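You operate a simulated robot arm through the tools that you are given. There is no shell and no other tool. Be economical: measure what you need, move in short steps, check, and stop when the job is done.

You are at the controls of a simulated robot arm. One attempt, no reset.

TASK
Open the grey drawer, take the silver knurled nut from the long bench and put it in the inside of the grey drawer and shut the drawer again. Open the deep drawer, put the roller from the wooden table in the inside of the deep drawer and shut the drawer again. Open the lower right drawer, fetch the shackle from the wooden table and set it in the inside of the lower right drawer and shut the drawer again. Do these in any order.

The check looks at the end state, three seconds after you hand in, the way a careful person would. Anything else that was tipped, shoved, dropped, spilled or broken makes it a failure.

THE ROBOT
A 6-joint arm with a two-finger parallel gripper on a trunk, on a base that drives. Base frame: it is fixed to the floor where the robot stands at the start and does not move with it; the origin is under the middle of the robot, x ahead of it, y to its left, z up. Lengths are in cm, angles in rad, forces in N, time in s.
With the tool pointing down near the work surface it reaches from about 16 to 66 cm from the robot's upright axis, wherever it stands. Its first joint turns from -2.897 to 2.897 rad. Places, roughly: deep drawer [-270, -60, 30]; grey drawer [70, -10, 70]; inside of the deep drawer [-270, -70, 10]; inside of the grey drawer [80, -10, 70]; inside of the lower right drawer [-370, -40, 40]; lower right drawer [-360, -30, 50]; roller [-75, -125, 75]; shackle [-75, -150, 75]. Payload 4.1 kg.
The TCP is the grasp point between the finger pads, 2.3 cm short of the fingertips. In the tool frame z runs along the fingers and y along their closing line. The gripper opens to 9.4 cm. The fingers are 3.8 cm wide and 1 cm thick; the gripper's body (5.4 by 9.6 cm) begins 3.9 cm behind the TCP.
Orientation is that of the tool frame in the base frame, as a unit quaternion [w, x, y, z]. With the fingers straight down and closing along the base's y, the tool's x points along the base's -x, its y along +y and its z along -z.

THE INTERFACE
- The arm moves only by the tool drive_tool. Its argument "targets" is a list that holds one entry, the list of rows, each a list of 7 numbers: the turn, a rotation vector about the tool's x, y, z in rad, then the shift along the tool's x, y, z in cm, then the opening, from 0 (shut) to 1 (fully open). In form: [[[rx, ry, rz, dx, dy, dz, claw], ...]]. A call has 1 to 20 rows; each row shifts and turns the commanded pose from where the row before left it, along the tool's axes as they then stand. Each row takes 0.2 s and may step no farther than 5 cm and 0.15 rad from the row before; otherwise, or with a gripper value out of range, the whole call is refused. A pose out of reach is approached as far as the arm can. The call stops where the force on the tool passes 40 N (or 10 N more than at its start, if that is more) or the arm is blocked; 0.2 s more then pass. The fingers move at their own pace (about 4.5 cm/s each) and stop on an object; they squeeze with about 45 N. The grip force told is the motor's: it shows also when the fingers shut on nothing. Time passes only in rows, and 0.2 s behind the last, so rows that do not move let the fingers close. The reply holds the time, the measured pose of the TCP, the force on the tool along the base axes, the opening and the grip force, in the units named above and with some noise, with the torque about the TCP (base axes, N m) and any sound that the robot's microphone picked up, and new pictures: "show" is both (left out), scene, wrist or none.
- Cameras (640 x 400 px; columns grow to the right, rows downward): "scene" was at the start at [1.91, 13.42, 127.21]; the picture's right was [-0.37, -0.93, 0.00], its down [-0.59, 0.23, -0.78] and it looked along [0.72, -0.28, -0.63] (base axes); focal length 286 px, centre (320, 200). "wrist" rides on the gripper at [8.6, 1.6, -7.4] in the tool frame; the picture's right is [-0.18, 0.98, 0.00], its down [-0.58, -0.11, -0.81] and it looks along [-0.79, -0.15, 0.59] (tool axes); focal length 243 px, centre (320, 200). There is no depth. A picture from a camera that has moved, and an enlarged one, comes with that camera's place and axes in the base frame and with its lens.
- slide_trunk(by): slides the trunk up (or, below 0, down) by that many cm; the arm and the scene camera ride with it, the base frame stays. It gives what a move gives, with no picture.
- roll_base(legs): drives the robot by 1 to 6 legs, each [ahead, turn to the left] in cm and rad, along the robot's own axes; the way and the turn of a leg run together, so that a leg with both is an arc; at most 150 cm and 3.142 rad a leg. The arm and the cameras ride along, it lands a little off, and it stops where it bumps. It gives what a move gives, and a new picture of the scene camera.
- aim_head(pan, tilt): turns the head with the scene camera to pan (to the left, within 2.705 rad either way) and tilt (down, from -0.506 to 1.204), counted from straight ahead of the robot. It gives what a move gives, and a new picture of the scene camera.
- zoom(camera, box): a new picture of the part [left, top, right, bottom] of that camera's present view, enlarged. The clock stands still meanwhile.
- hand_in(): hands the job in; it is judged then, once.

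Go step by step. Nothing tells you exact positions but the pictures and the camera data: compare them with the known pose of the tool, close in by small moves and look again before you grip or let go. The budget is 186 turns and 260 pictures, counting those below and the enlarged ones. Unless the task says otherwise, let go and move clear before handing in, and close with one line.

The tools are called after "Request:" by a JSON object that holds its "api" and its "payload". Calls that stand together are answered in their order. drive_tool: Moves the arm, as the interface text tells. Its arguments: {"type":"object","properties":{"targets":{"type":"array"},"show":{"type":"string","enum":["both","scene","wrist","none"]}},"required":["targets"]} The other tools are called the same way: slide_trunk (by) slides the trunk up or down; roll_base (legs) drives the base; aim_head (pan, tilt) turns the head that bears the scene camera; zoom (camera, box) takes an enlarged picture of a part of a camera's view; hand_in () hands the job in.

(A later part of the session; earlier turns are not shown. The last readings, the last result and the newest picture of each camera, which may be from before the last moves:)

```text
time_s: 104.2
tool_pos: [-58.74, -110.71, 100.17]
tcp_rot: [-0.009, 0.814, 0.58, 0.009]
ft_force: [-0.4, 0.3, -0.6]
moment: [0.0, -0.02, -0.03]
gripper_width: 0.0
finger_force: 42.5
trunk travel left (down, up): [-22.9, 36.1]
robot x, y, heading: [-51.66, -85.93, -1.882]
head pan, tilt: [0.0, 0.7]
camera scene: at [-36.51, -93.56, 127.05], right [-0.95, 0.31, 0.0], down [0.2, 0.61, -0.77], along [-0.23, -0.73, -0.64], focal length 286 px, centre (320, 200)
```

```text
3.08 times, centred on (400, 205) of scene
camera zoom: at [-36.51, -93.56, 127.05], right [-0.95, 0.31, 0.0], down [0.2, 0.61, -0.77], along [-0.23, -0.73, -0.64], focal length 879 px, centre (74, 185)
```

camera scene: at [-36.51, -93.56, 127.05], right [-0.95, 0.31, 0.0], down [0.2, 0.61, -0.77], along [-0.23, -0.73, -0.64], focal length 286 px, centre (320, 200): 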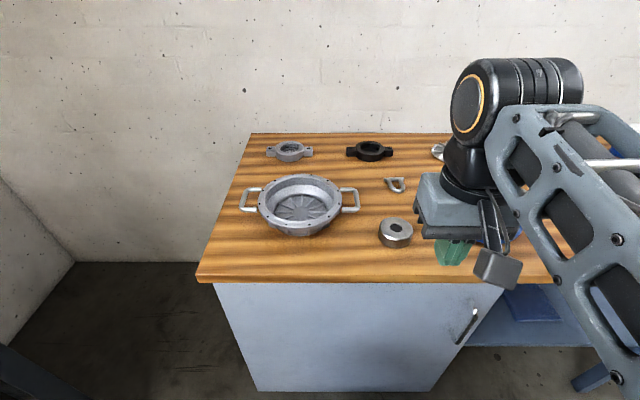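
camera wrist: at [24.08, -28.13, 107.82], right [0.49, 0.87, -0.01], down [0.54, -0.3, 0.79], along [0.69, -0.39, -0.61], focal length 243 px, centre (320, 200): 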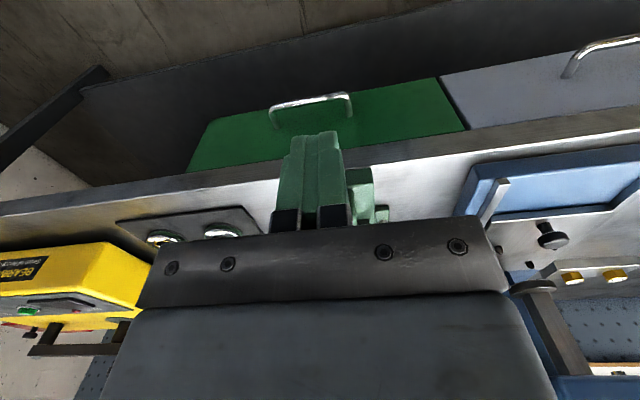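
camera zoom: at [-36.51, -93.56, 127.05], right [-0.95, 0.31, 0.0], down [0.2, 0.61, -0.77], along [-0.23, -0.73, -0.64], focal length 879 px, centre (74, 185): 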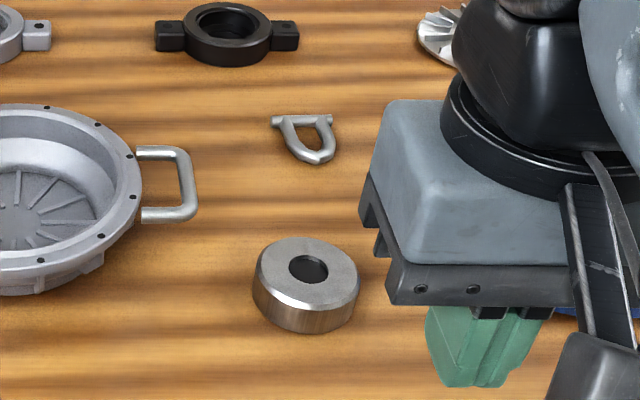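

Roller (≈8 cm across, near (-67,-132)) and shackle (near (-77,-150)) identified. First I go and open the deep drawer: back up, turn right, drive along the blue bench, and turn to face it.

Request:
{"api": "roll_base", "payload": {"legs": [[-42, 0], [0, -1.571], [110, 0], [105, 0], [0, 1.571]]}}

```text
time_s: 124.6
tool_pos: [-250.39, -7.32, 100.24]
tcp_rot: [-0.009, 0.809, 0.587, 0.01]
ft_force: [-0.6, 1.0, -0.8]
moment: [0.01, -0.03, 0.0]
gripper_width: 0.01
finger_force: 42.6
trunk travel left (down, up): [-22.9, 36.1]
robot x, y, heading: [-243.86, 17.37, -1.864]
head pan, tilt: [0.0, 0.7]
camera scene: at [-228.45, 10.1, 127.05], right [-0.96, 0.29, 0.0], down [0.19, 0.62, -0.76], along [-0.22, -0.73, -0.64], focal length 286 px, centre (320, 200)
```

scene: 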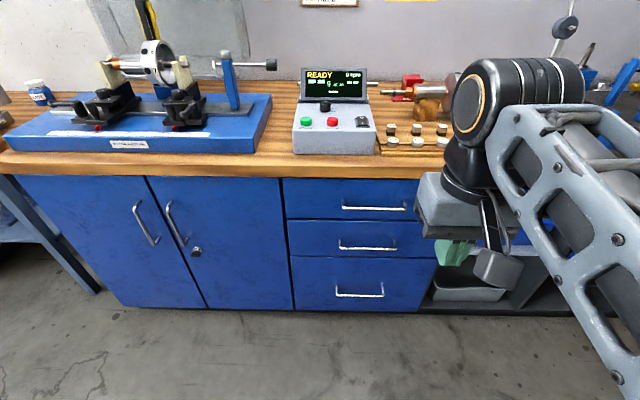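

I see the three-drawer stack; the bottom one is the deep drawer. I lower the trunk fully, which I need anyway and which gives a second viewpoint.

Request:
{"api": "zoom", "payload": {"camera": "scene", "box": [270, 160, 450, 320]}}

Request:
{"api": "slide_trunk", "payload": {"by": -22.5}}

Request:
{"api": "aim_head", "payload": {"pan": 0, "tilt": 0.7}}

Request:
{"api": "zoom", "payload": {"camera": "scene", "box": [270, 120, 450, 300]}}

```text
2.50 times, centred on (360, 240) of scene
camera zoom: at [-228.45, 10.1, 127.05], right [-0.96, 0.29, 0.0], down [0.19, 0.62, -0.76], along [-0.22, -0.73, -0.64], focal length 714 px, centre (220, 100)
```

zoom: 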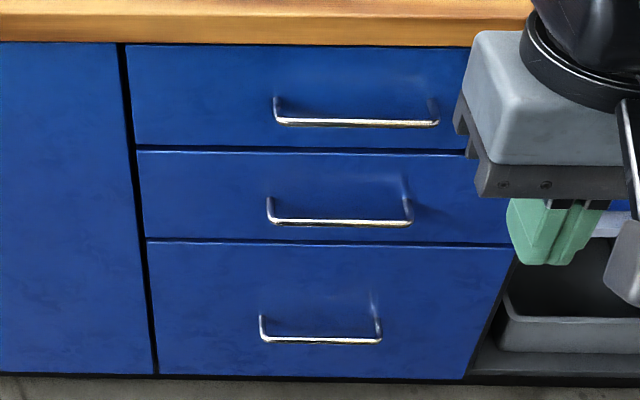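

```text
time_s: 127.0
tool_pos: [-250.4, -7.7, 77.5]
tcp_rot: [-0.012, 0.81, 0.587, 0.013]
ft_force: [0.1, 0.1, 0.3]
moment: [0.02, -0.03, -0.02]
gripper_width: 0.01
finger_force: 42.7
trunk travel left (down, up): [-0.4, 58.6]
robot x, y, heading: [-243.39, 17.18, -1.865]
head pan, tilt: [0.0, 0.7]
```

```text
time_s: 127.6
tool_pos: [-250.42, -7.65, 77.46]
tcp_rot: [-0.011, 0.809, 0.587, 0.013]
ft_force: [-0.1, 0.9, -0.7]
moment: [-0.01, 0.01, 0.01]
gripper_width: 0.0
finger_force: 42.5
trunk travel left (down, up): [-0.4, 58.6]
robot x, y, heading: [-243.79, 16.99, -1.865]
head pan, tilt: [0.0, 0.7]
camera scene: at [-228.62, 9.59, 104.5], right [-0.96, 0.29, 0.0], down [0.19, 0.62, -0.76], along [-0.22, -0.73, -0.65], focal length 286 px, centre (320, 200)
```

scene: 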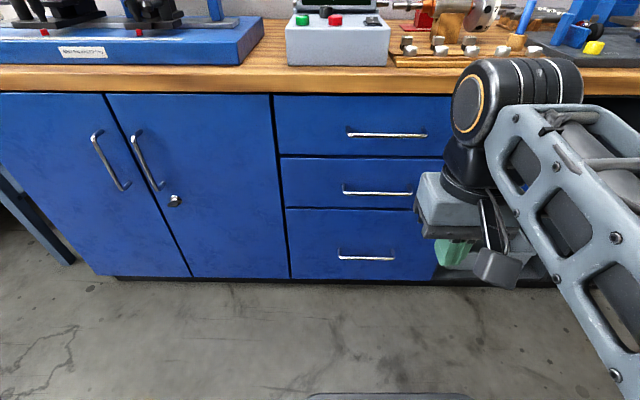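

```text
2.22 times, centred on (360, 210) of scene
camera zoom: at [-228.62, 9.59, 104.5], right [-0.96, 0.29, 0.0], down [0.19, 0.62, -0.76], along [-0.22, -0.73, -0.65], focal length 635 px, centre (231, 178)
```

zoom: 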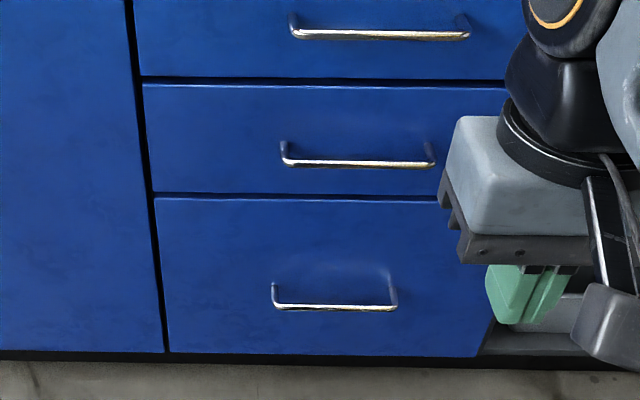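

The bar triangulates to about (-260, -42, 30.6), 17 cm wide, 4 cm off the face. I shift the base ~3 cm left and square up so that the handle lies straight ahead.

Request:
{"api": "roll_base", "payload": {"legs": [[0, 0.15], [20, 0], [0, -0.176], [-10, 0]]}}

Request:
{"api": "zoom", "payload": {"camera": "scene", "box": [250, 150, 450, 350]}}

```text
time_s: 131.3
tool_pos: [-250.72, -17.75, 77.52]
tcp_rot: [-0.01, 0.818, 0.575, 0.013]
ft_force: [0.4, -0.4, 0.1]
moment: [0.01, -0.03, -0.03]
gripper_width: 0.0
finger_force: 42.8
trunk travel left (down, up): [-0.4, 58.6]
robot x, y, heading: [-243.46, 7.15, -1.893]
head pan, tilt: [0.0, 0.7]
camera scene: at [-228.52, -1.04, 104.54], right [-0.95, 0.32, 0.0], down [0.2, 0.62, -0.76], along [-0.24, -0.72, -0.65], focal length 286 px, centre (320, 200)
```

scene: 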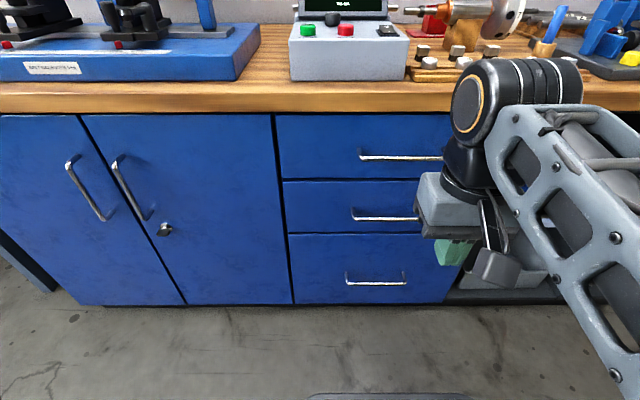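

```text
2.00 times, centred on (350, 250) of scene
camera zoom: at [-228.52, -1.04, 104.54], right [-0.95, 0.32, 0.0], down [0.2, 0.62, -0.76], along [-0.24, -0.72, -0.65], focal length 571 px, centre (260, 100)
```

zoom: 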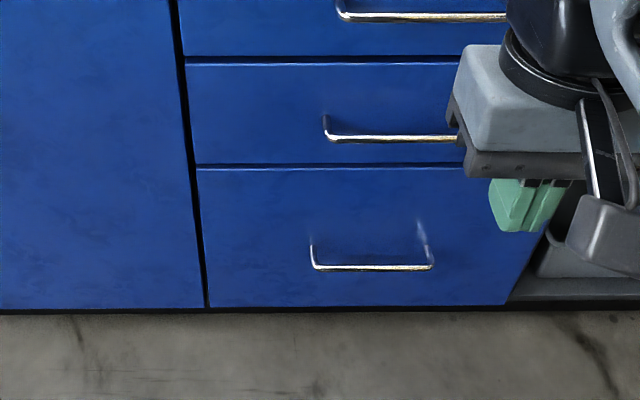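

Squared up: the bar is dead ahead at 52 cm. I centre the tool, roll it so the fingers close across the bar, then go forward and down.

Request:
{"api": "drive_tool", "payload": {"targets": [[[0, 0, 0, 0, -1.0, 0, 0.2], [0, 0, 0.143, 0, 0, 0, 0.35], [0, 0, 0.143, 0, 0, 0, 0.35], [0, 0, 0.143, 0, 0, 0, 0.35], [0, 0, 0.143, 0, 0, 0, 0.35], [0, 0, 0.143, 0, 0, 0, 0.35], [0, 0, 0.143, 0, 0, 0, 0.35], [0, 0, 0.143, 0, 0, 0, 0.35], [0, 0, 0.143, 0, 0, 0, 0.35], [0, 0, 0.143, 0, 0, 0, 0.35], [0, 0, 0.143, 0, 0, 0, 0.35], [0, 0, 0.143, 0, 0, 0, 0.35], [0, 0, 0, 0, 3, 4, 0.35], [0, 0, 0, 0, 3, 4, 0.35], [0, 0, 0, 0, 3, 4, 0.35], [0, 0, 0, 0, 3, 4, 0.35]]], "show": "scene"}}

```text
time_s: 134.7
tool_pos: [-255.56, -27.9, 61.23]
tcp_rot: [-0.014, 0.985, -0.172, 0.001]
ft_force: [-0.7, 0.1, -0.7]
moment: [-0.01, -0.02, -0.01]
gripper_width: 3.27
finger_force: 0.0
trunk travel left (down, up): [-0.4, 58.6]
robot x, y, heading: [-243.32, 7.25, -1.888]
head pan, tilt: [0.0, 0.7]
camera scene: at [-228.33, -0.5, 104.56], right [-0.95, 0.32, 0.0], down [0.2, 0.61, -0.77], along [-0.24, -0.73, -0.64], focal length 286 px, centre (320, 200)
```

scene: 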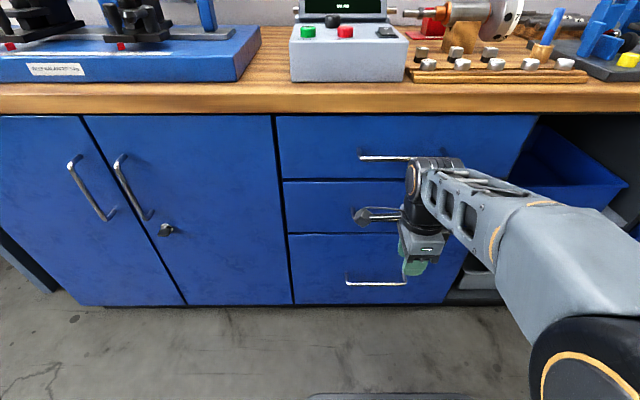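

Request:
{"api": "drive_tool", "payload": {"targets": [[[0, 0, -0.027, 0.4, 0, 3.8, 0.35], [0, 0, 0, 0, 1, 3.8, 0.35], [0, 0, 0, 0, 1, 3.8, 0.35], [0, 0, 0, 0, 1, 3.8, 0.35], [-0.14, 0, 0, 0, 0, 0, 0.35], [-0.14, 0, 0, 0, 0, 0, 0.35], [-0.14, 0, 0, 0, 0, 0, 0.35], [-0.14, 0, 0, 0, 0, 0, 0.35]]]}}

```text
time_s: 136.5
tool_pos: [-255.97, -30.98, 46.06]
tcp_rot: [0.25, 0.956, -0.152, -0.039]
ft_force: [-0.6, 0.7, -0.1]
moment: [-0.03, 0.03, -0.02]
gripper_width: 3.27
finger_force: 0.0
out of reach, approached as far as the arm can: row 8
trunk travel left (down, up): [-0.4, 58.6]
robot x, y, heading: [-243.66, 7.39, -1.889]
head pan, tilt: [0.0, 0.7]
camera scene: at [-228.34, -0.54, 104.55], right [-0.95, 0.32, 0.0], down [0.2, 0.61, -0.76], along [-0.24, -0.73, -0.64], focal length 286 px, centre (320, 200)
camera wrist: at [-247.31, -31.5, 53.37], right [-0.44, -0.76, 0.48], down [-0.4, 0.65, 0.65], along [-0.8, 0.09, -0.59], focal length 243 px, centre (320, 200)
```

scene: 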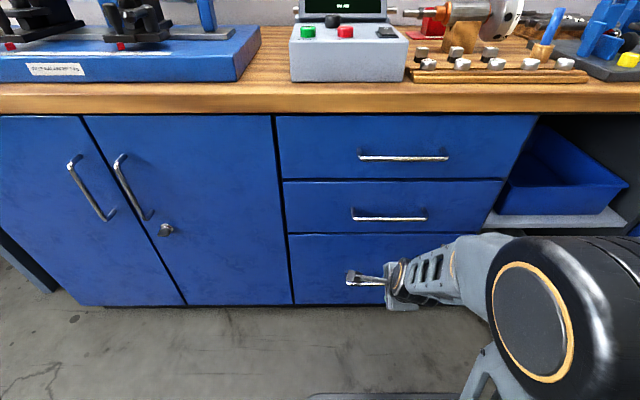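
wrist: 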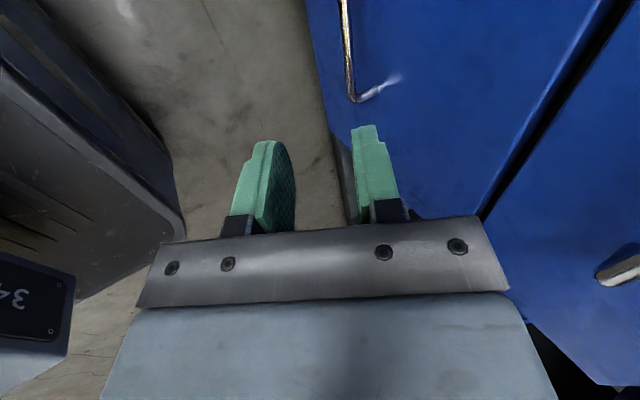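

Request:
{"api": "drive_tool", "payload": {"targets": [[[0, 0, 0, -0.1, 0.74, 3.35, 0.35], [0, 0, 0, -0.1, 0.74, 3.35, 0.35], [0, 0, 0, -0.1, 0.74, 3.35, 0.35], [0, 0, 0, -0.1, 0.74, 3.35, 0.35]]]}}

```text
time_s: 137.5
tool_pos: [-259.29, -39.54, 36.04]
tcp_rot: [0.26, 0.953, -0.152, -0.043]
ft_force: [-0.7, -0.5, 0.2]
moment: [-0.01, -0.01, 0.01]
gripper_width: 3.29
finger_force: 0.0
trunk travel left (down, up): [-0.4, 58.6]
robot x, y, heading: [-243.49, 7.29, -1.894]
head pan, tilt: [0.0, 0.7]
camera scene: at [-228.34, -0.52, 104.56], right [-0.95, 0.32, 0.0], down [0.2, 0.61, -0.77], along [-0.24, -0.73, -0.64], focal length 286 px, centre (320, 200)
camera wrist: at [-250.56, -40.13, 43.17], right [-0.44, -0.75, 0.5], down [-0.39, 0.66, 0.64], along [-0.81, 0.08, -0.58], focal length 243 px, centre (320, 200)
```

scene: 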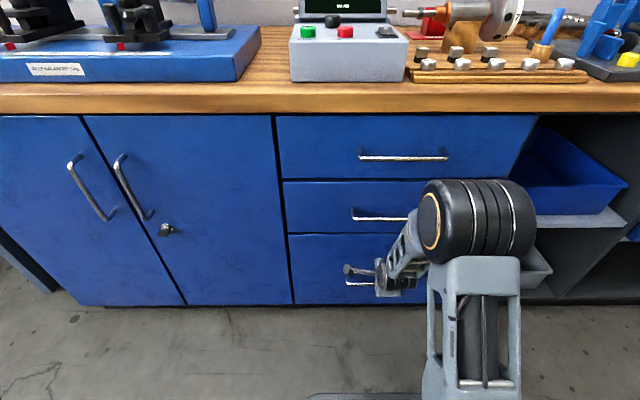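
wrist: 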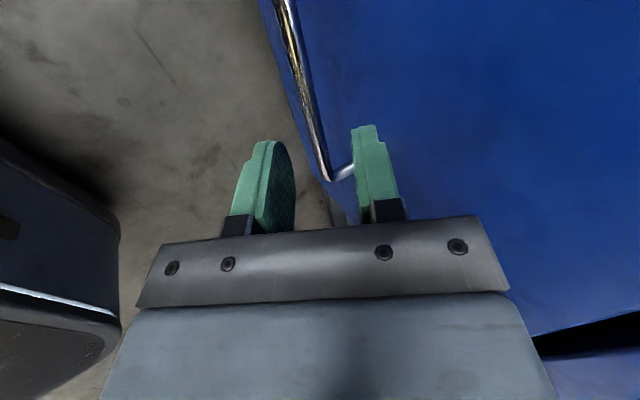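

The bar is lined up between the fingers; I advance the last 6 cm and close.

Request:
{"api": "drive_tool", "payload": {"targets": [[[0, 0, 0, 0, -0.1, 2.5, 0.35], [0, 0, 0, 0, -0.1, 2.2, 0.35], [0, 0, 0, 0, 0, 1.4, 0.35], [0, 0, 0, 0, 0, 0, 0.1], [0, 0, 0, 0, 0, 0, 0], [0, 0, 0, 0, 0, 0, 0], [0, 0, 0, 0, 0, 0, 0]]]}}

```text
time_s: 139.1
tool_pos: [-260.09, -41.85, 30.31]
tcp_rot: [0.252, 0.955, -0.151, -0.042]
ft_force: [5.5, 27.7, -15.1]
moment: [0.79, 0.57, 1.28]
gripper_width: 1.17
finger_force: 45.1
trunk travel left (down, up): [-0.4, 58.6]
robot x, y, heading: [-243.25, 6.87, -1.891]
head pan, tilt: [0.0, 0.7]
camera scene: at [-228.35, -0.55, 104.53], right [-0.95, 0.32, 0.0], down [0.2, 0.61, -0.76], along [-0.24, -0.73, -0.64], focal length 286 px, centre (320, 200)
camera wrist: at [-251.29, -42.53, 37.56], right [-0.44, -0.76, 0.49], down [-0.4, 0.65, 0.65], along [-0.81, 0.09, -0.58], focal length 243 px, centre (320, 200)
```

scene: 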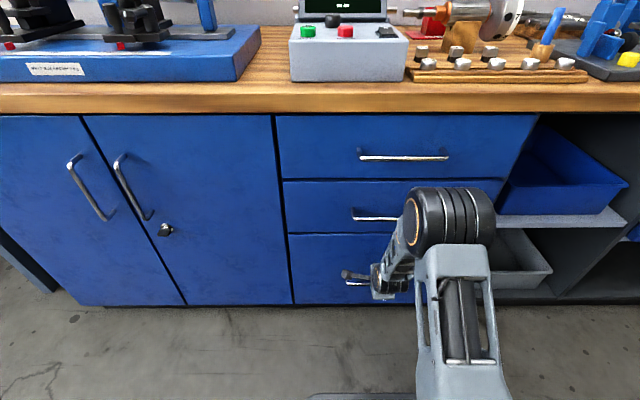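
wrist: 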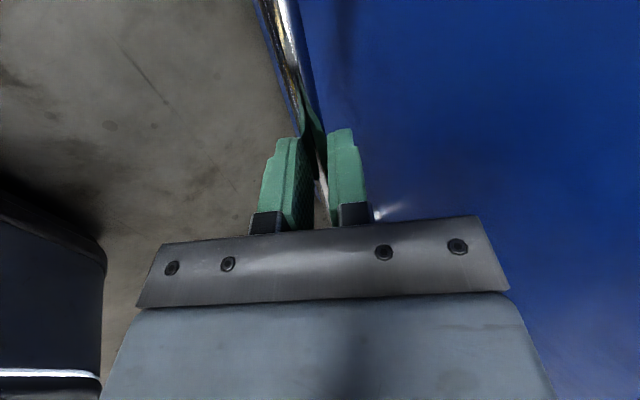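

Gripped. I pull the drawer by backing the base.

Request:
{"api": "roll_base", "payload": {"legs": [[-25, 0]]}}

```text
time_s: 140.9
tool_pos: [-252.62, -18.58, 30.48]
tcp_rot: [0.257, 0.953, -0.154, -0.044]
ft_force: [-22.2, 9.1, -34.7]
moment: [0.85, 1.42, 1.09]
gripper_width: 1.18
finger_force: 45.1
trunk travel left (down, up): [-0.4, 58.6]
robot x, y, heading: [-235.52, 30.69, -1.893]
head pan, tilt: [0.0, 0.7]
camera scene: at [-220.6, 22.85, 104.55], right [-0.95, 0.32, 0.0], down [0.21, 0.61, -0.76], along [-0.24, -0.72, -0.65], focal length 286 px, centre (320, 200)
```

scene: 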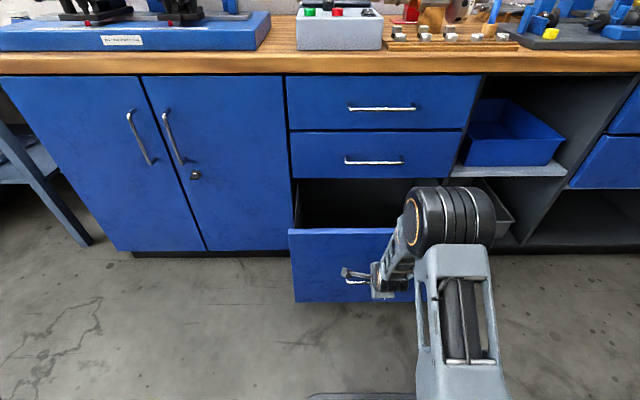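

The deep drawer is open ~24 cm. I release and withdraw in plane, straightening the tool.

Request:
{"api": "drive_tool", "payload": {"targets": [[[0, 0, 0, 0, 0, 0, 0.25], [0, 0, 0, 0, 0, 0, 0.4], [0, 0, 0, 0, 0, 0, 0.4], [0, 0, 0, 0, 0, -2, 0.4], [0, 0, 0, 0, 0, -4, 0.4], [0, 0, 0, 0, 0, -4, 0.4], [0.13, 0, 0, 0, 0, -2, 0.4], [0.13, 0, 0, 0, 0, -2, 0.4], [0.13, 0, 0, 0, 0, -2, 0.4], [0.13, 0, 0, 0, 0, -2, 0.4], [0, 0, 0, 0, -2, -4, 0.4], [0, 0, 0, 0, -2, -4, 0.4], [0, 0, 0, 0, -2, -4, 0.4], [0, 0, 0, 0, -2, -4, 0.4]]], "show": "scene"}}

```text
time_s: 143.9
tool_pos: [-247.39, -3.52, 62.88]
tcp_rot: [0.004, 0.987, -0.16, -0.003]
ft_force: [-0.1, 0.1, 0.3]
moment: [-0.04, 0.0, 0.0]
gripper_width: 3.78
finger_force: 0.1
trunk travel left (down, up): [-0.4, 58.6]
robot x, y, heading: [-235.38, 31.18, -1.896]
head pan, tilt: [0.0, 0.7]
camera scene: at [-220.52, 23.0, 104.55], right [-0.95, 0.32, 0.0], down [0.21, 0.61, -0.76], along [-0.24, -0.72, -0.64], focal length 286 px, centre (320, 200)
```

scene: 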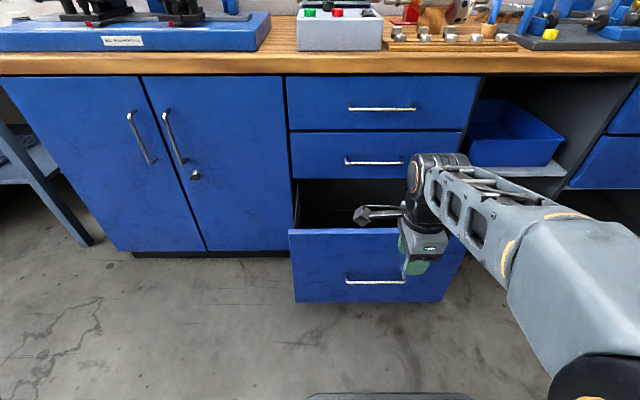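

Next, the lower right drawer further along. I look to the right first.

Request:
{"api": "aim_head", "payload": {"pan": -0.8, "tilt": 0.5}}

```text
time_s: 145.0
tool_pos: [-247.32, -3.65, 62.73]
tcp_rot: [0.004, 0.987, -0.16, -0.002]
ft_force: [0.7, 0.2, -0.9]
moment: [0.02, 0.0, 0.0]
gripper_width: 3.77
finger_force: 0.0
trunk travel left (down, up): [-0.4, 58.6]
robot x, y, heading: [-235.33, 30.68, -1.896]
head pan, tilt: [-0.799, 0.499]
camera scene: at [-226.0, 27.14, 106.32], right [-0.43, 0.9, 0.0], down [0.43, 0.21, -0.88], along [-0.79, -0.38, -0.48], focal length 286 px, centre (320, 200)
```

scene: 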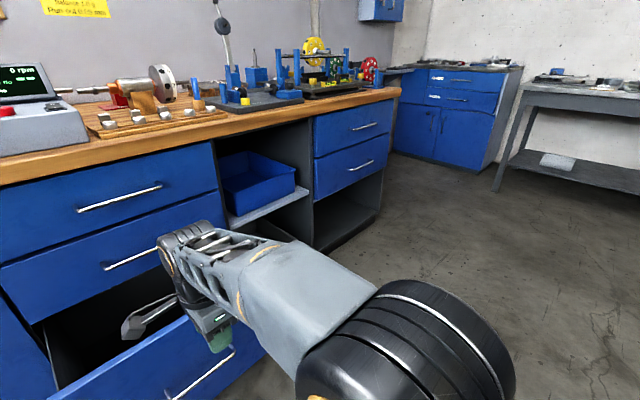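

The lower right drawer's handle is near (-351, -12, 54). I drive along the bench to stand in front of it.

Request:
{"api": "roll_base", "payload": {"legs": [[0, -1.571], [96, 0], [0, 1.576]]}}

Request:
{"api": "aim_head", "payload": {"pan": 0, "tilt": 0.5}}

```text
time_s: 157.7
tool_pos: [-338.57, 28.76, 62.8]
tcp_rot: [0.004, 0.986, -0.167, -0.003]
ft_force: [0.7, 0.2, 0.1]
moment: [-0.01, -0.02, 0.05]
gripper_width: 3.74
finger_force: 0.1
trunk travel left (down, up): [-0.4, 58.6]
robot x, y, heading: [-326.38, 62.92, -1.908]
head pan, tilt: [-0.799, 0.499]
camera scene: at [-316.75, 59.38, 106.32], right [-0.42, 0.91, 0.0], down [0.43, 0.2, -0.88], along [-0.8, -0.37, -0.48], focal length 286 px, centre (320, 200)
```

scene: 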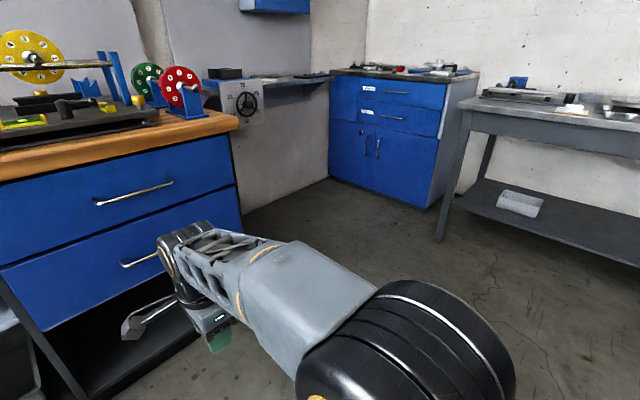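

```text
time_s: 158.9
tool_pos: [-338.58, 28.86, 62.76]
tcp_rot: [0.004, 0.986, -0.166, -0.002]
ft_force: [-0.3, 0.1, -1.2]
moment: [0.02, 0.02, 0.0]
gripper_width: 3.76
finger_force: 0.1
trunk travel left (down, up): [-0.4, 58.6]
robot x, y, heading: [-326.08, 63.13, -1.906]
head pan, tilt: [0.0, 0.499]
camera scene: at [-311.51, 54.62, 106.32], right [-0.94, 0.33, 0.0], down [0.16, 0.45, -0.88], along [-0.29, -0.83, -0.48], focal length 286 px, centre (320, 200)
```

scene: 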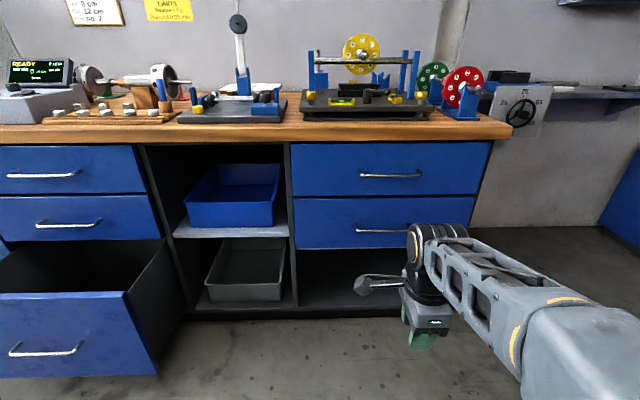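

Its handle is about 4 cm right of my centreline and 79 cm ahead at z≈54. I approach with a small S-move to line up and square.

Request:
{"api": "roll_base", "payload": {"legs": [[0, -0.13], [25, 0], [0, 0.145]]}}

Request:
{"api": "aim_head", "payload": {"pan": -0.1, "tilt": 0.7}}

```text
time_s: 161.9
tool_pos: [-349.37, 6.11, 62.74]
tcp_rot: [0.005, 0.987, -0.159, -0.002]
ft_force: [0.1, -0.1, 0.8]
moment: [0.01, 0.03, -0.04]
gripper_width: 3.75
finger_force: 0.0
trunk travel left (down, up): [-0.4, 58.6]
robot x, y, heading: [-337.24, 41.32, -1.895]
head pan, tilt: [0.0, 0.499]
camera scene: at [-322.73, 32.35, 106.32], right [-0.95, 0.32, 0.0], down [0.15, 0.45, -0.88], along [-0.28, -0.83, -0.48], focal length 286 px, centre (320, 200)
```

scene: 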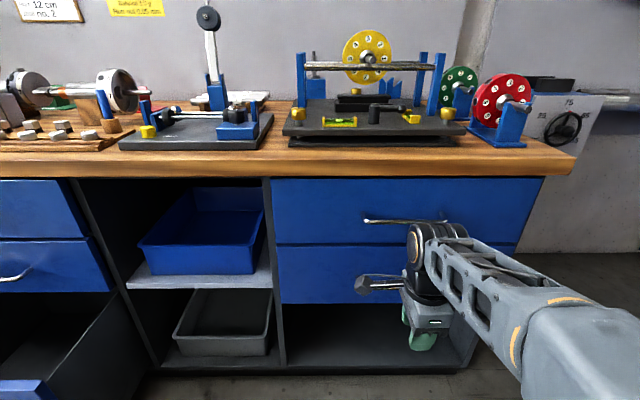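

```text
time_s: 162.6
tool_pos: [-349.32, 6.18, 62.87]
tcp_rot: [0.004, 0.987, -0.158, -0.003]
ft_force: [-0.2, -0.6, 0.6]
moment: [0.02, -0.06, 0.0]
gripper_width: 3.78
finger_force: 0.0
trunk travel left (down, up): [-0.4, 58.6]
robot x, y, heading: [-337.54, 41.02, -1.89]
head pan, tilt: [-0.099, 0.7]
camera scene: at [-323.33, 33.22, 104.56], right [-0.91, 0.41, 0.0], down [0.26, 0.59, -0.77], along [-0.31, -0.7, -0.64], focal length 286 px, centre (320, 200)
```

scene: 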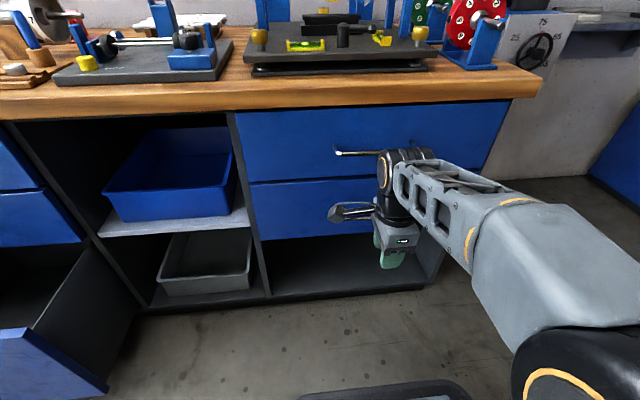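

The arm hides the handle; I swing it to the right for a clear look.

Request:
{"api": "drive_tool", "payload": {"targets": [[[0, 0, 0, -4.5, -1, 0, 0.4], [0, 0, 0, -4.5, -1, 0, 0.4], [0, 0, 0, -4.5, -1, 0, 0.4], [0, 0, 0, -4.5, -1, 0, 0.4], [0, 0, 0, -4.5, -1, 0, 0.4]]]}}

Request:
{"api": "zoom", "payload": {"camera": "scene", "box": [230, 90, 510, 265]}}

```text
time_s: 163.8
tool_pos: [-369.19, 17.86, 62.75]
tcp_rot: [0.004, 0.987, -0.158, -0.003]
ft_force: [0.2, -0.2, 0.2]
moment: [0.04, 0.04, 0.01]
gripper_width: 3.75
finger_force: 0.0
trunk travel left (down, up): [-0.4, 58.6]
robot x, y, heading: [-337.63, 40.33, -1.891]
head pan, tilt: [-0.099, 0.7]
camera scene: at [-323.31, 33.22, 104.55], right [-0.91, 0.41, 0.0], down [0.26, 0.59, -0.77], along [-0.31, -0.7, -0.64], focal length 286 px, centre (320, 200)
camera wrist: at [-361.58, 13.65, 70.13], right [-0.48, -0.88, 0.01], down [-0.51, 0.29, 0.81], along [-0.71, 0.38, -0.59], focal length 243 px, centre (320, 200)
```

scene: 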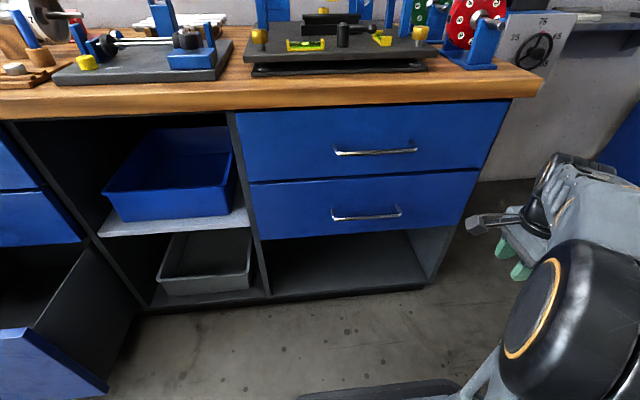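
wrist: 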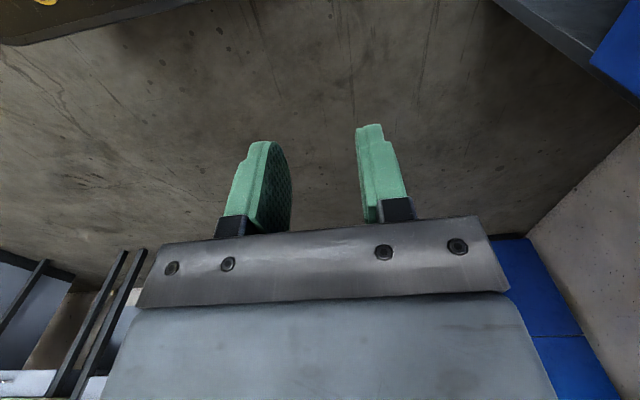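

```text
2.29 times, centred on (370, 178) of scene
camera zoom: at [-323.31, 33.22, 104.55], right [-0.91, 0.41, 0.0], down [0.26, 0.59, -0.77], along [-0.31, -0.7, -0.64], focal length 653 px, centre (206, 251)
```

zoom: 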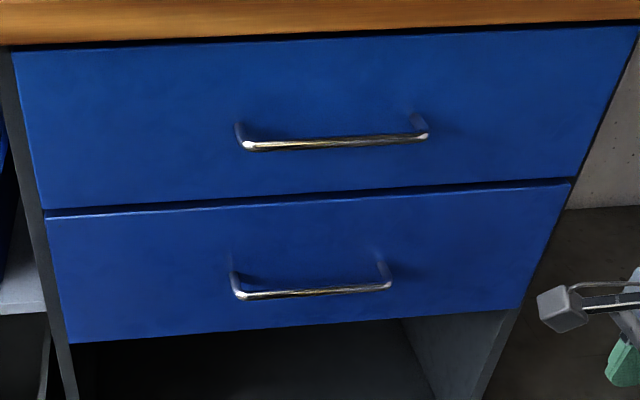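

The bar is 1.2 cm right of centre, 54 cm ahead, z≈54.4. I bring the tool back in line and pitch it forward.

Request:
{"api": "drive_tool", "payload": {"targets": [[[0, 0, 0, 4.32, 0, 0, 0.4], [0, 0, 0, 4.32, 0, 0, 0.4], [0, 0, 0, 4.32, 0, 0, 0.4], [0, 0, 0, 4.32, 0, 0, 0.4], [0, 0, 0, 4.32, 0, 0, 0.4], [0, 0, 0, 0, 4, 0, 0.4], [0, 0, 0, 0, 4, 0, 0.4], [-0.13, 0, 0, 0, 0, 0, 0.35], [-0.13, 0, 0, 0, 0, 0, 0.35], [-0.13, 0, 0, 0, 0, 0, 0.35], [-0.13, 0, 0, 0, 0, 0, 0.35]]], "show": "wrist"}}

```text
time_s: 166.2
tool_pos: [-351.15, 3.57, 62.85]
tcp_rot: [0.258, 0.953, -0.152, -0.044]
ft_force: [-0.1, -0.4, -0.6]
moment: [0.0, -0.02, -0.02]
gripper_width: 3.27
finger_force: 0.1
trunk travel left (down, up): [-0.4, 58.6]
robot x, y, heading: [-337.57, 40.4, -1.893]
head pan, tilt: [-0.099, 0.7]
camera wrist: at [-342.28, 2.99, 69.98], right [-0.44, -0.75, 0.5], down [-0.39, 0.66, 0.64], along [-0.81, 0.09, -0.58], focal length 243 px, centre (320, 200)
```

wrist: 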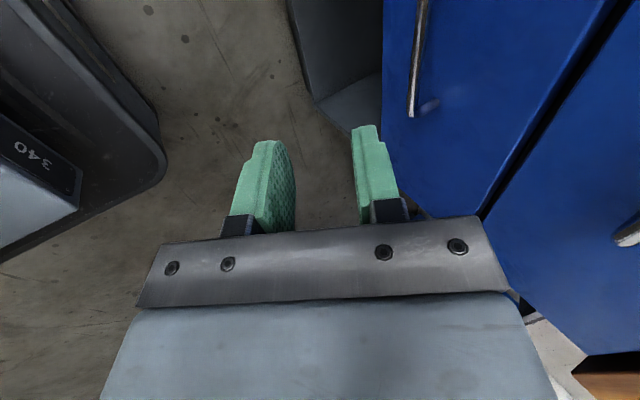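

Request:
{"api": "drive_tool", "payload": {"targets": [[[0, 0, 0, 0, 2.85, 2.88, 0.35], [0, 0, 0, 0, 2.85, 2.88, 0.35], [0, 0, 0, 0, 2.85, 2.88, 0.35]]], "show": "wrist"}}

```text
time_s: 167.0
tool_pos: [-354.78, -7.58, 59.73]
tcp_rot: [0.258, 0.953, -0.153, -0.043]
ft_force: [0.3, 0.2, 0.1]
moment: [0.0, -0.03, -0.01]
gripper_width: 3.29
finger_force: 0.0
trunk travel left (down, up): [-0.4, 58.6]
robot x, y, heading: [-337.83, 40.78, -1.892]
head pan, tilt: [-0.099, 0.7]
camera wrist: at [-345.96, -8.16, 66.81], right [-0.44, -0.75, 0.5], down [-0.39, 0.66, 0.64], along [-0.81, 0.09, -0.58], focal length 243 px, centre (320, 200)
```

wrist: 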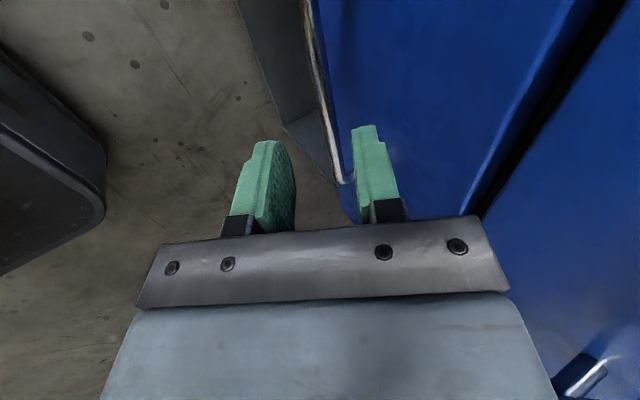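

Request:
{"api": "drive_tool", "payload": {"targets": [[[0, 0, 0, 0, 0.16, 2.28, 0.35], [0, 0, 0, 0, 0.16, 2.28, 0.35], [0, 0, 0, 0, 0.16, 2.28, 0.35], [0, 0, 0, 0, 0, 0, 0.1], [0, 0, 0, 0, 0, 0, 0], [0, 0, 0, 0, 0, 0, 0], [0, 0, 0, 0, 0, 0, 0]]], "show": "wrist"}}

```text
time_s: 168.6
tool_pos: [-356.07, -11.06, 53.93]
tcp_rot: [0.256, 0.954, -0.151, -0.043]
ft_force: [3.8, 15.1, -8.5]
moment: [0.49, 0.8, 1.35]
gripper_width: 1.17
finger_force: 44.9
trunk travel left (down, up): [-0.4, 58.6]
robot x, y, heading: [-337.48, 40.6, -1.895]
head pan, tilt: [-0.099, 0.7]
camera wrist: at [-347.19, -11.7, 61.06], right [-0.44, -0.75, 0.49], down [-0.39, 0.65, 0.65], along [-0.81, 0.09, -0.58], focal length 243 px, centre (320, 200)
```

wrist: 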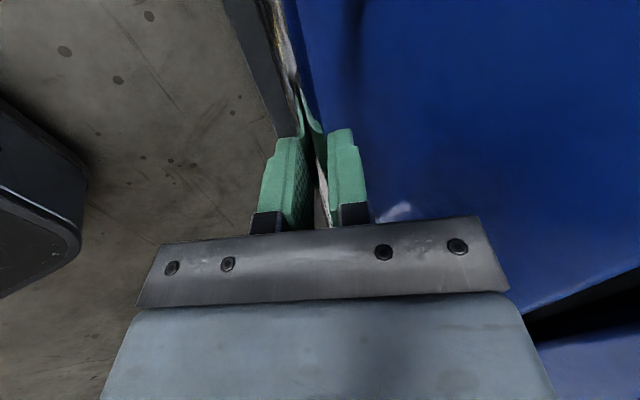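

Gripped. I pull this drawer open by backing the base 20 cm.

Request:
{"api": "roll_base", "payload": {"legs": [[-20, 0]]}}

Request:
{"api": "drive_tool", "payload": {"targets": [[[0, 0, 0, 0, 0, 0, 0.25], [0, 0, 0, 0, 0, 0, 0.4], [0, 0, 0, 0, 0, 0, 0.4], [0, 0, 0, 0, 0, -2, 0.4], [0, 0, 0, 0, 0, -4, 0.4], [0, 0, 0, 0, 0, -4, 0.4], [0.13, 0, 0, 0, 0, -2, 0.4], [0.13, 0, 0, 0, 0, -2, 0.4], [0.13, 0, 0, 0, 0, -2, 0.4], [0.13, 0, 0, 0, -1, -2, 0.4], [0, 0, 0, 0, -3, -2, 0.4], [0, 0, 0, 0, -3, -2, 0.4], [0, 0, 0, 0, -3, -2, 0.4]]], "show": "scene"}}

```text
time_s: 170.3
tool_pos: [-349.86, 7.82, 53.85]
tcp_rot: [0.256, 0.954, -0.15, -0.045]
ft_force: [-1.8, 0.2, -0.9]
moment: [-0.19, -0.55, 0.97]
gripper_width: 1.18
finger_force: 44.8
trunk travel left (down, up): [-0.4, 58.6]
robot x, y, heading: [-331.53, 59.64, -1.889]
head pan, tilt: [-0.099, 0.7]
stopped in leg 1: the force on the tool passed its limit at 41 N (the readings are from after the stop); the commanded pose is now the measured one
camera scene: at [-317.06, 52.17, 104.57], right [-0.91, 0.41, 0.0], down [0.26, 0.59, -0.76], along [-0.31, -0.7, -0.64], focal length 286 px, centre (320, 200)
```

scene: 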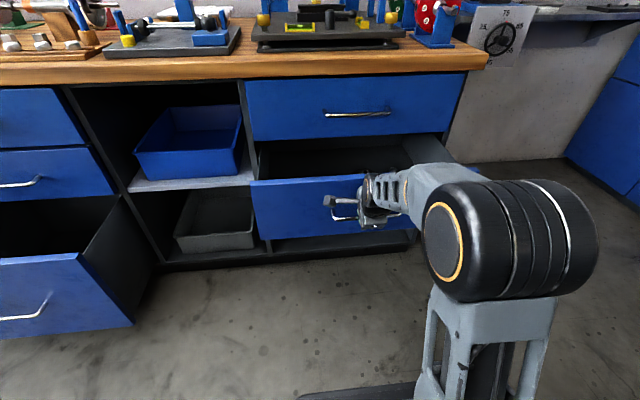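

```text
time_s: 173.1
tool_pos: [-344.44, 24.57, 75.77]
tcp_rot: [0.001, 0.988, -0.158, -0.004]
ft_force: [0.9, -0.4, -0.6]
moment: [0.03, 0.03, 0.03]
gripper_width: 3.74
finger_force: 0.1
trunk travel left (down, up): [-0.4, 58.6]
robot x, y, heading: [-331.02, 59.35, -1.894]
head pan, tilt: [-0.099, 0.7]
camera scene: at [-317.06, 52.14, 104.55], right [-0.91, 0.41, 0.0], down [0.26, 0.59, -0.76], along [-0.31, -0.7, -0.64], focal length 286 px, centre (320, 200)
```

scene: 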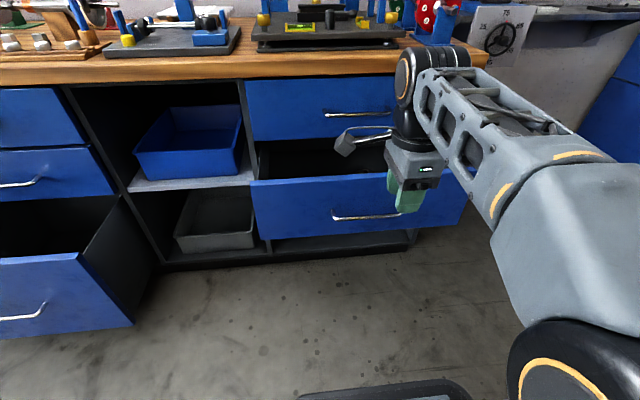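

Both blue drawers are open. Now I raise the trunk and drive back to the wooden table for the roller.

Request:
{"api": "slide_trunk", "payload": {"by": 20}}

Request:
{"api": "roll_base", "payload": {"legs": [[0, 1.571], [150, 0], [150, 0], [8, 0], [0, -1.571]]}}

Request:
{"api": "aim_head", "payload": {"pan": 0, "tilt": 0.6}}

```text
time_s: 175.3
tool_pos: [-344.25, 24.5, 95.81]
tcp_rot: [0.003, 0.987, -0.158, -0.004]
ft_force: [-0.4, 0.3, 0.1]
moment: [-0.01, 0.0, -0.02]
gripper_width: 3.75
finger_force: 0.0
trunk travel left (down, up): [-20.4, 38.6]
robot x, y, heading: [-331.27, 59.76, -1.893]
head pan, tilt: [-0.099, 0.7]
```

```text
time_s: 198.1
tool_pos: [-52.3, -71.02, 95.97]
tcp_rot: [0.002, 0.988, -0.155, -0.003]
ft_force: [0.6, 0.2, -0.4]
moment: [-0.01, 0.04, -0.01]
gripper_width: 3.77
finger_force: 0.1
trunk travel left (down, up): [-20.4, 38.6]
robot x, y, heading: [-39.3, -36.21, -1.892]
head pan, tilt: [-0.099, 0.7]
camera scene: at [-25.1, -43.19, 124.55], right [-0.91, 0.41, 0.0], down [0.26, 0.59, -0.76], along [-0.31, -0.7, -0.64], focal length 286 px, centre (320, 200)
```

scene: 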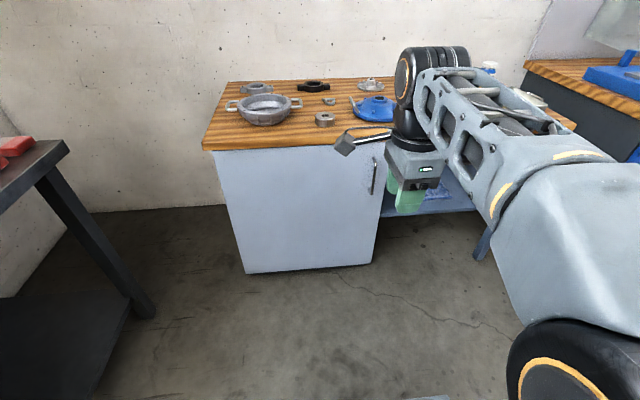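

```text
time_s: 198.7
tool_pos: [-52.35, -70.93, 95.82]
tcp_rot: [0.002, 0.988, -0.156, -0.005]
ft_force: [0.3, 0.4, 0.1]
moment: [0.02, -0.01, 0.01]
gripper_width: 3.74
finger_force: 0.0
trunk travel left (down, up): [-20.4, 38.6]
robot x, y, heading: [-39.26, -35.93, -1.885]
head pan, tilt: [0.0, 0.6]
camera scene: at [-24.42, -43.82, 125.41], right [-0.95, 0.31, 0.0], down [0.18, 0.54, -0.82], along [-0.26, -0.78, -0.57], focal length 286 px, centre (320, 200)
```

scene: 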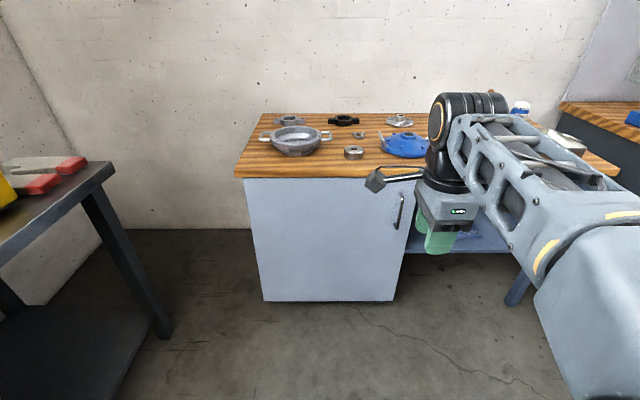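

Request:
{"api": "roll_base", "payload": {"legs": [[58, 0]]}}

Request:
{"api": "zoom", "payload": {"camera": "scene", "box": [280, 130, 480, 280]}}

```text
time_s: 202.0
tool_pos: [-70.34, -126.32, 95.82]
tcp_rot: [0.002, 0.988, -0.153, -0.004]
ft_force: [0.0, -0.9, 0.3]
moment: [-0.01, 0.03, -0.01]
gripper_width: 3.76
finger_force: 0.0
trunk travel left (down, up): [-20.4, 38.6]
robot x, y, heading: [-57.45, -90.95, -1.887]
head pan, tilt: [0.0, 0.6]
camera scene: at [-42.49, -99.09, 125.41], right [-0.95, 0.31, 0.0], down [0.17, 0.54, -0.83], along [-0.26, -0.78, -0.56], focal length 286 px, centre (320, 200)
```

scene: 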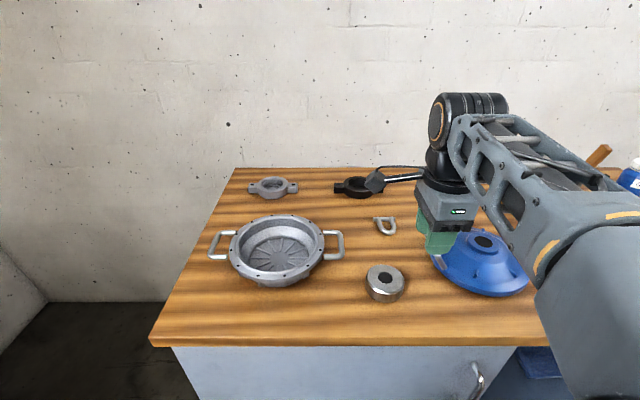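

```text
2.67 times, centred on (380, 205) of scene
camera zoom: at [-42.49, -99.09, 125.41], right [-0.95, 0.31, 0.0], down [0.17, 0.54, -0.83], along [-0.26, -0.78, -0.56], focal length 762 px, centre (160, 187)
```

zoom: 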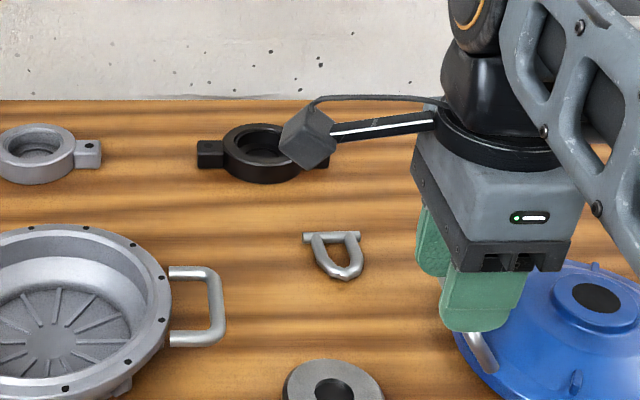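

The roller is at about (-67.5,-131.8). I roll the tool back so the camera faces rearward, open fully and hover above it.

Request:
{"api": "drive_tool", "payload": {"targets": [[[0, 0, -0.143, 0, 0, 0, 1], [0, 0, -0.143, 0, 0, 0, 1], [0, 0, -0.143, 0, 0, 0, 1], [0, 0, -0.143, 0, 0, 0, 1], [0, 0, -0.143, 0, 0, 0, 1], [0, 0, -0.143, 0, 0, 0, 1], [0, 0, -0.143, 0, 0, 0, 1], [0, 0, -0.143, 0, 0, 0, 1], [0, 0, -0.143, 0, 0, 0, 1], [0, 0, -0.143, 0, 0, 0, 1], [0, 0, -0.143, 0, 0, 0, 1], [0, 0, 0, -2.15, 2.2, 0, 1], [0, 0, 0, -2.15, 2.2, 0, 1], [0, 0, 0, 0, 0, 4, 1]]], "show": "wrist"}}

```text
time_s: 205.0
tool_pos: [-67.42, -131.77, 91.75]
tcp_rot: [-0.001, 0.807, 0.591, -0.005]
ft_force: [1.5, 0.7, 0.3]
moment: [0.03, 0.0, 0.01]
gripper_width: 9.41
finger_force: 0.1
trunk travel left (down, up): [-20.4, 38.6]
robot x, y, heading: [-57.41, -91.19, -1.886]
head pan, tilt: [0.0, 0.6]
camera wrist: at [-63.26, -124.12, 99.1], right [0.88, -0.47, -0.01], down [-0.27, -0.52, 0.81], along [-0.39, -0.71, -0.59], focal length 243 px, centre (320, 200)
```

wrist: 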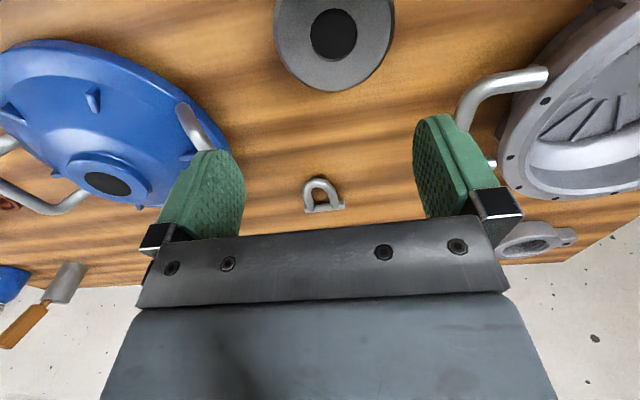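

The roller sits ~1.4 cm nearer and 1 cm left of the tool axis. I correct, descend a bit and look again.

Request:
{"api": "drive_tool", "payload": {"targets": [[[0, 0, 0, 1.3, 1.0, 0, 1], [0, 0, 0, 0, 0, 4, 1]]], "show": "both"}}

```text
time_s: 205.6
tool_pos: [-66.13, -130.78, 87.8]
tcp_rot: [-0.001, 0.806, 0.591, -0.004]
ft_force: [0.2, 0.1, 0.1]
moment: [-0.03, 0.0, -0.02]
gripper_width: 9.41
finger_force: 0.0
trunk travel left (down, up): [-20.4, 38.6]
robot x, y, heading: [-57.29, -91.24, -1.886]
head pan, tilt: [0.0, 0.6]
camera scene: at [-42.49, -99.08, 125.42], right [-0.95, 0.31, 0.0], down [0.17, 0.54, -0.83], along [-0.26, -0.78, -0.56], focal length 286 px, centre (320, 200)
camera wrist: at [-61.96, -123.13, 95.08], right [0.88, -0.47, -0.01], down [-0.27, -0.52, 0.81], along [-0.39, -0.71, -0.59], focal length 243 px, centre (320, 200)
```

scene: 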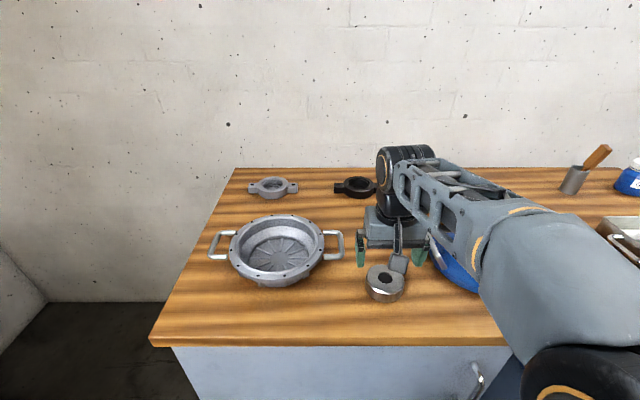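
wrist: 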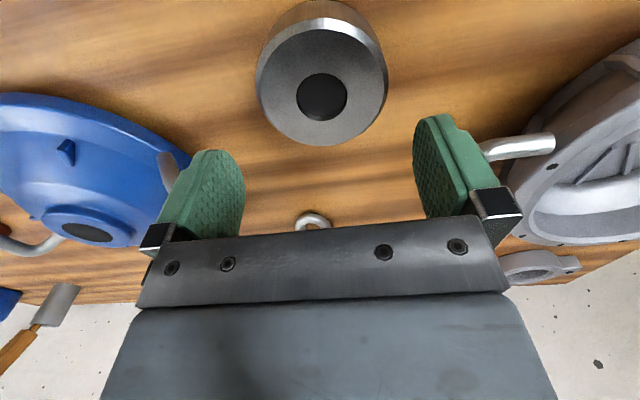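

Well centred. I descend with the fingers straddling the roller, checking forces.

Request:
{"api": "drive_tool", "payload": {"targets": [[[0, 0, 0, 0.2, 0, 2, 1], [0, 0, 0, 0, 0, 1.5, 1], [0, 0, 0, 0, 0, 1, 1]]], "show": "wrist"}}

```text
time_s: 206.4
tool_pos: [-66.02, -130.6, 83.3]
tcp_rot: [-0.001, 0.807, 0.591, -0.004]
ft_force: [0.0, 1.0, 0.5]
moment: [-0.01, 0.01, 0.0]
gripper_width: 9.39
finger_force: 0.2
trunk travel left (down, up): [-20.4, 38.6]
robot x, y, heading: [-56.94, -91.32, -1.888]
head pan, tilt: [0.0, 0.6]
camera wrist: at [-61.96, -122.97, 90.59], right [0.88, -0.47, -0.01], down [-0.27, -0.52, 0.81], along [-0.39, -0.71, -0.59], focal length 243 px, centre (320, 200)
```

wrist: 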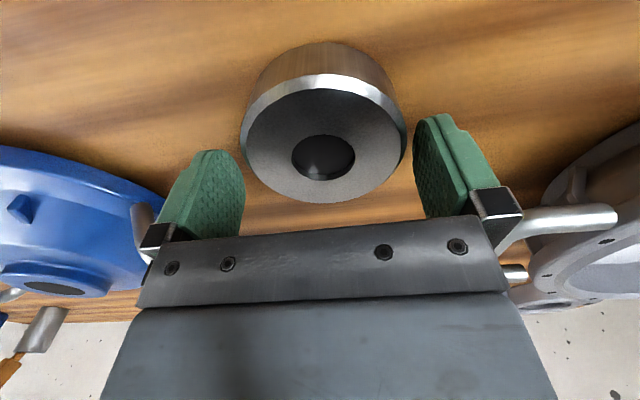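

Request:
{"api": "drive_tool", "payload": {"targets": [[[0, 0, 0, 0.4, 0.05, 1, 1], [0, 0, 0, 0, 0, 0.8, 1], [0, 0, 0, 0, 0, 0.8, 1]]], "show": "wrist"}}

```text
time_s: 207.0
tool_pos: [-65.93, -130.37, 82.33]
tcp_rot: [0.004, 0.806, 0.591, -0.009]
ft_force: [0.9, 11.8, 18.1]
moment: [0.33, -0.98, 0.71]
gripper_width: 9.28
finger_force: 0.0
trunk travel left (down, up): [-20.4, 38.6]
robot x, y, heading: [-57.62, -91.25, -1.882]
head pan, tilt: [0.0, 0.6]
stopped in row 2: the force on the tool passed its limit at 50 N (the readings are from after the stop); the commanded pose is now the measured one
camera wrist: at [-61.77, -122.49, 89.58], right [0.88, -0.47, 0.0], down [-0.27, -0.51, 0.82], along [-0.38, -0.72, -0.58], focal length 243 px, centre (320, 200)
```

wrist: 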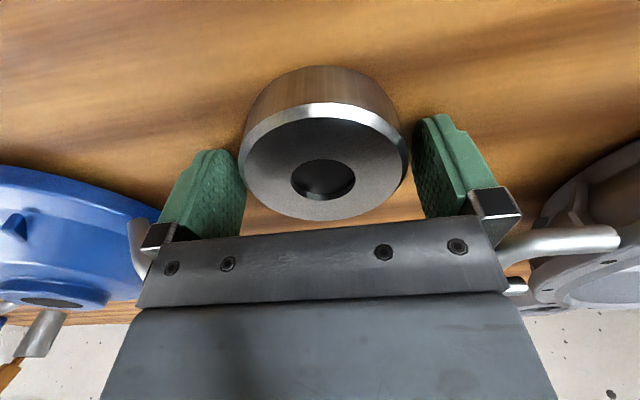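

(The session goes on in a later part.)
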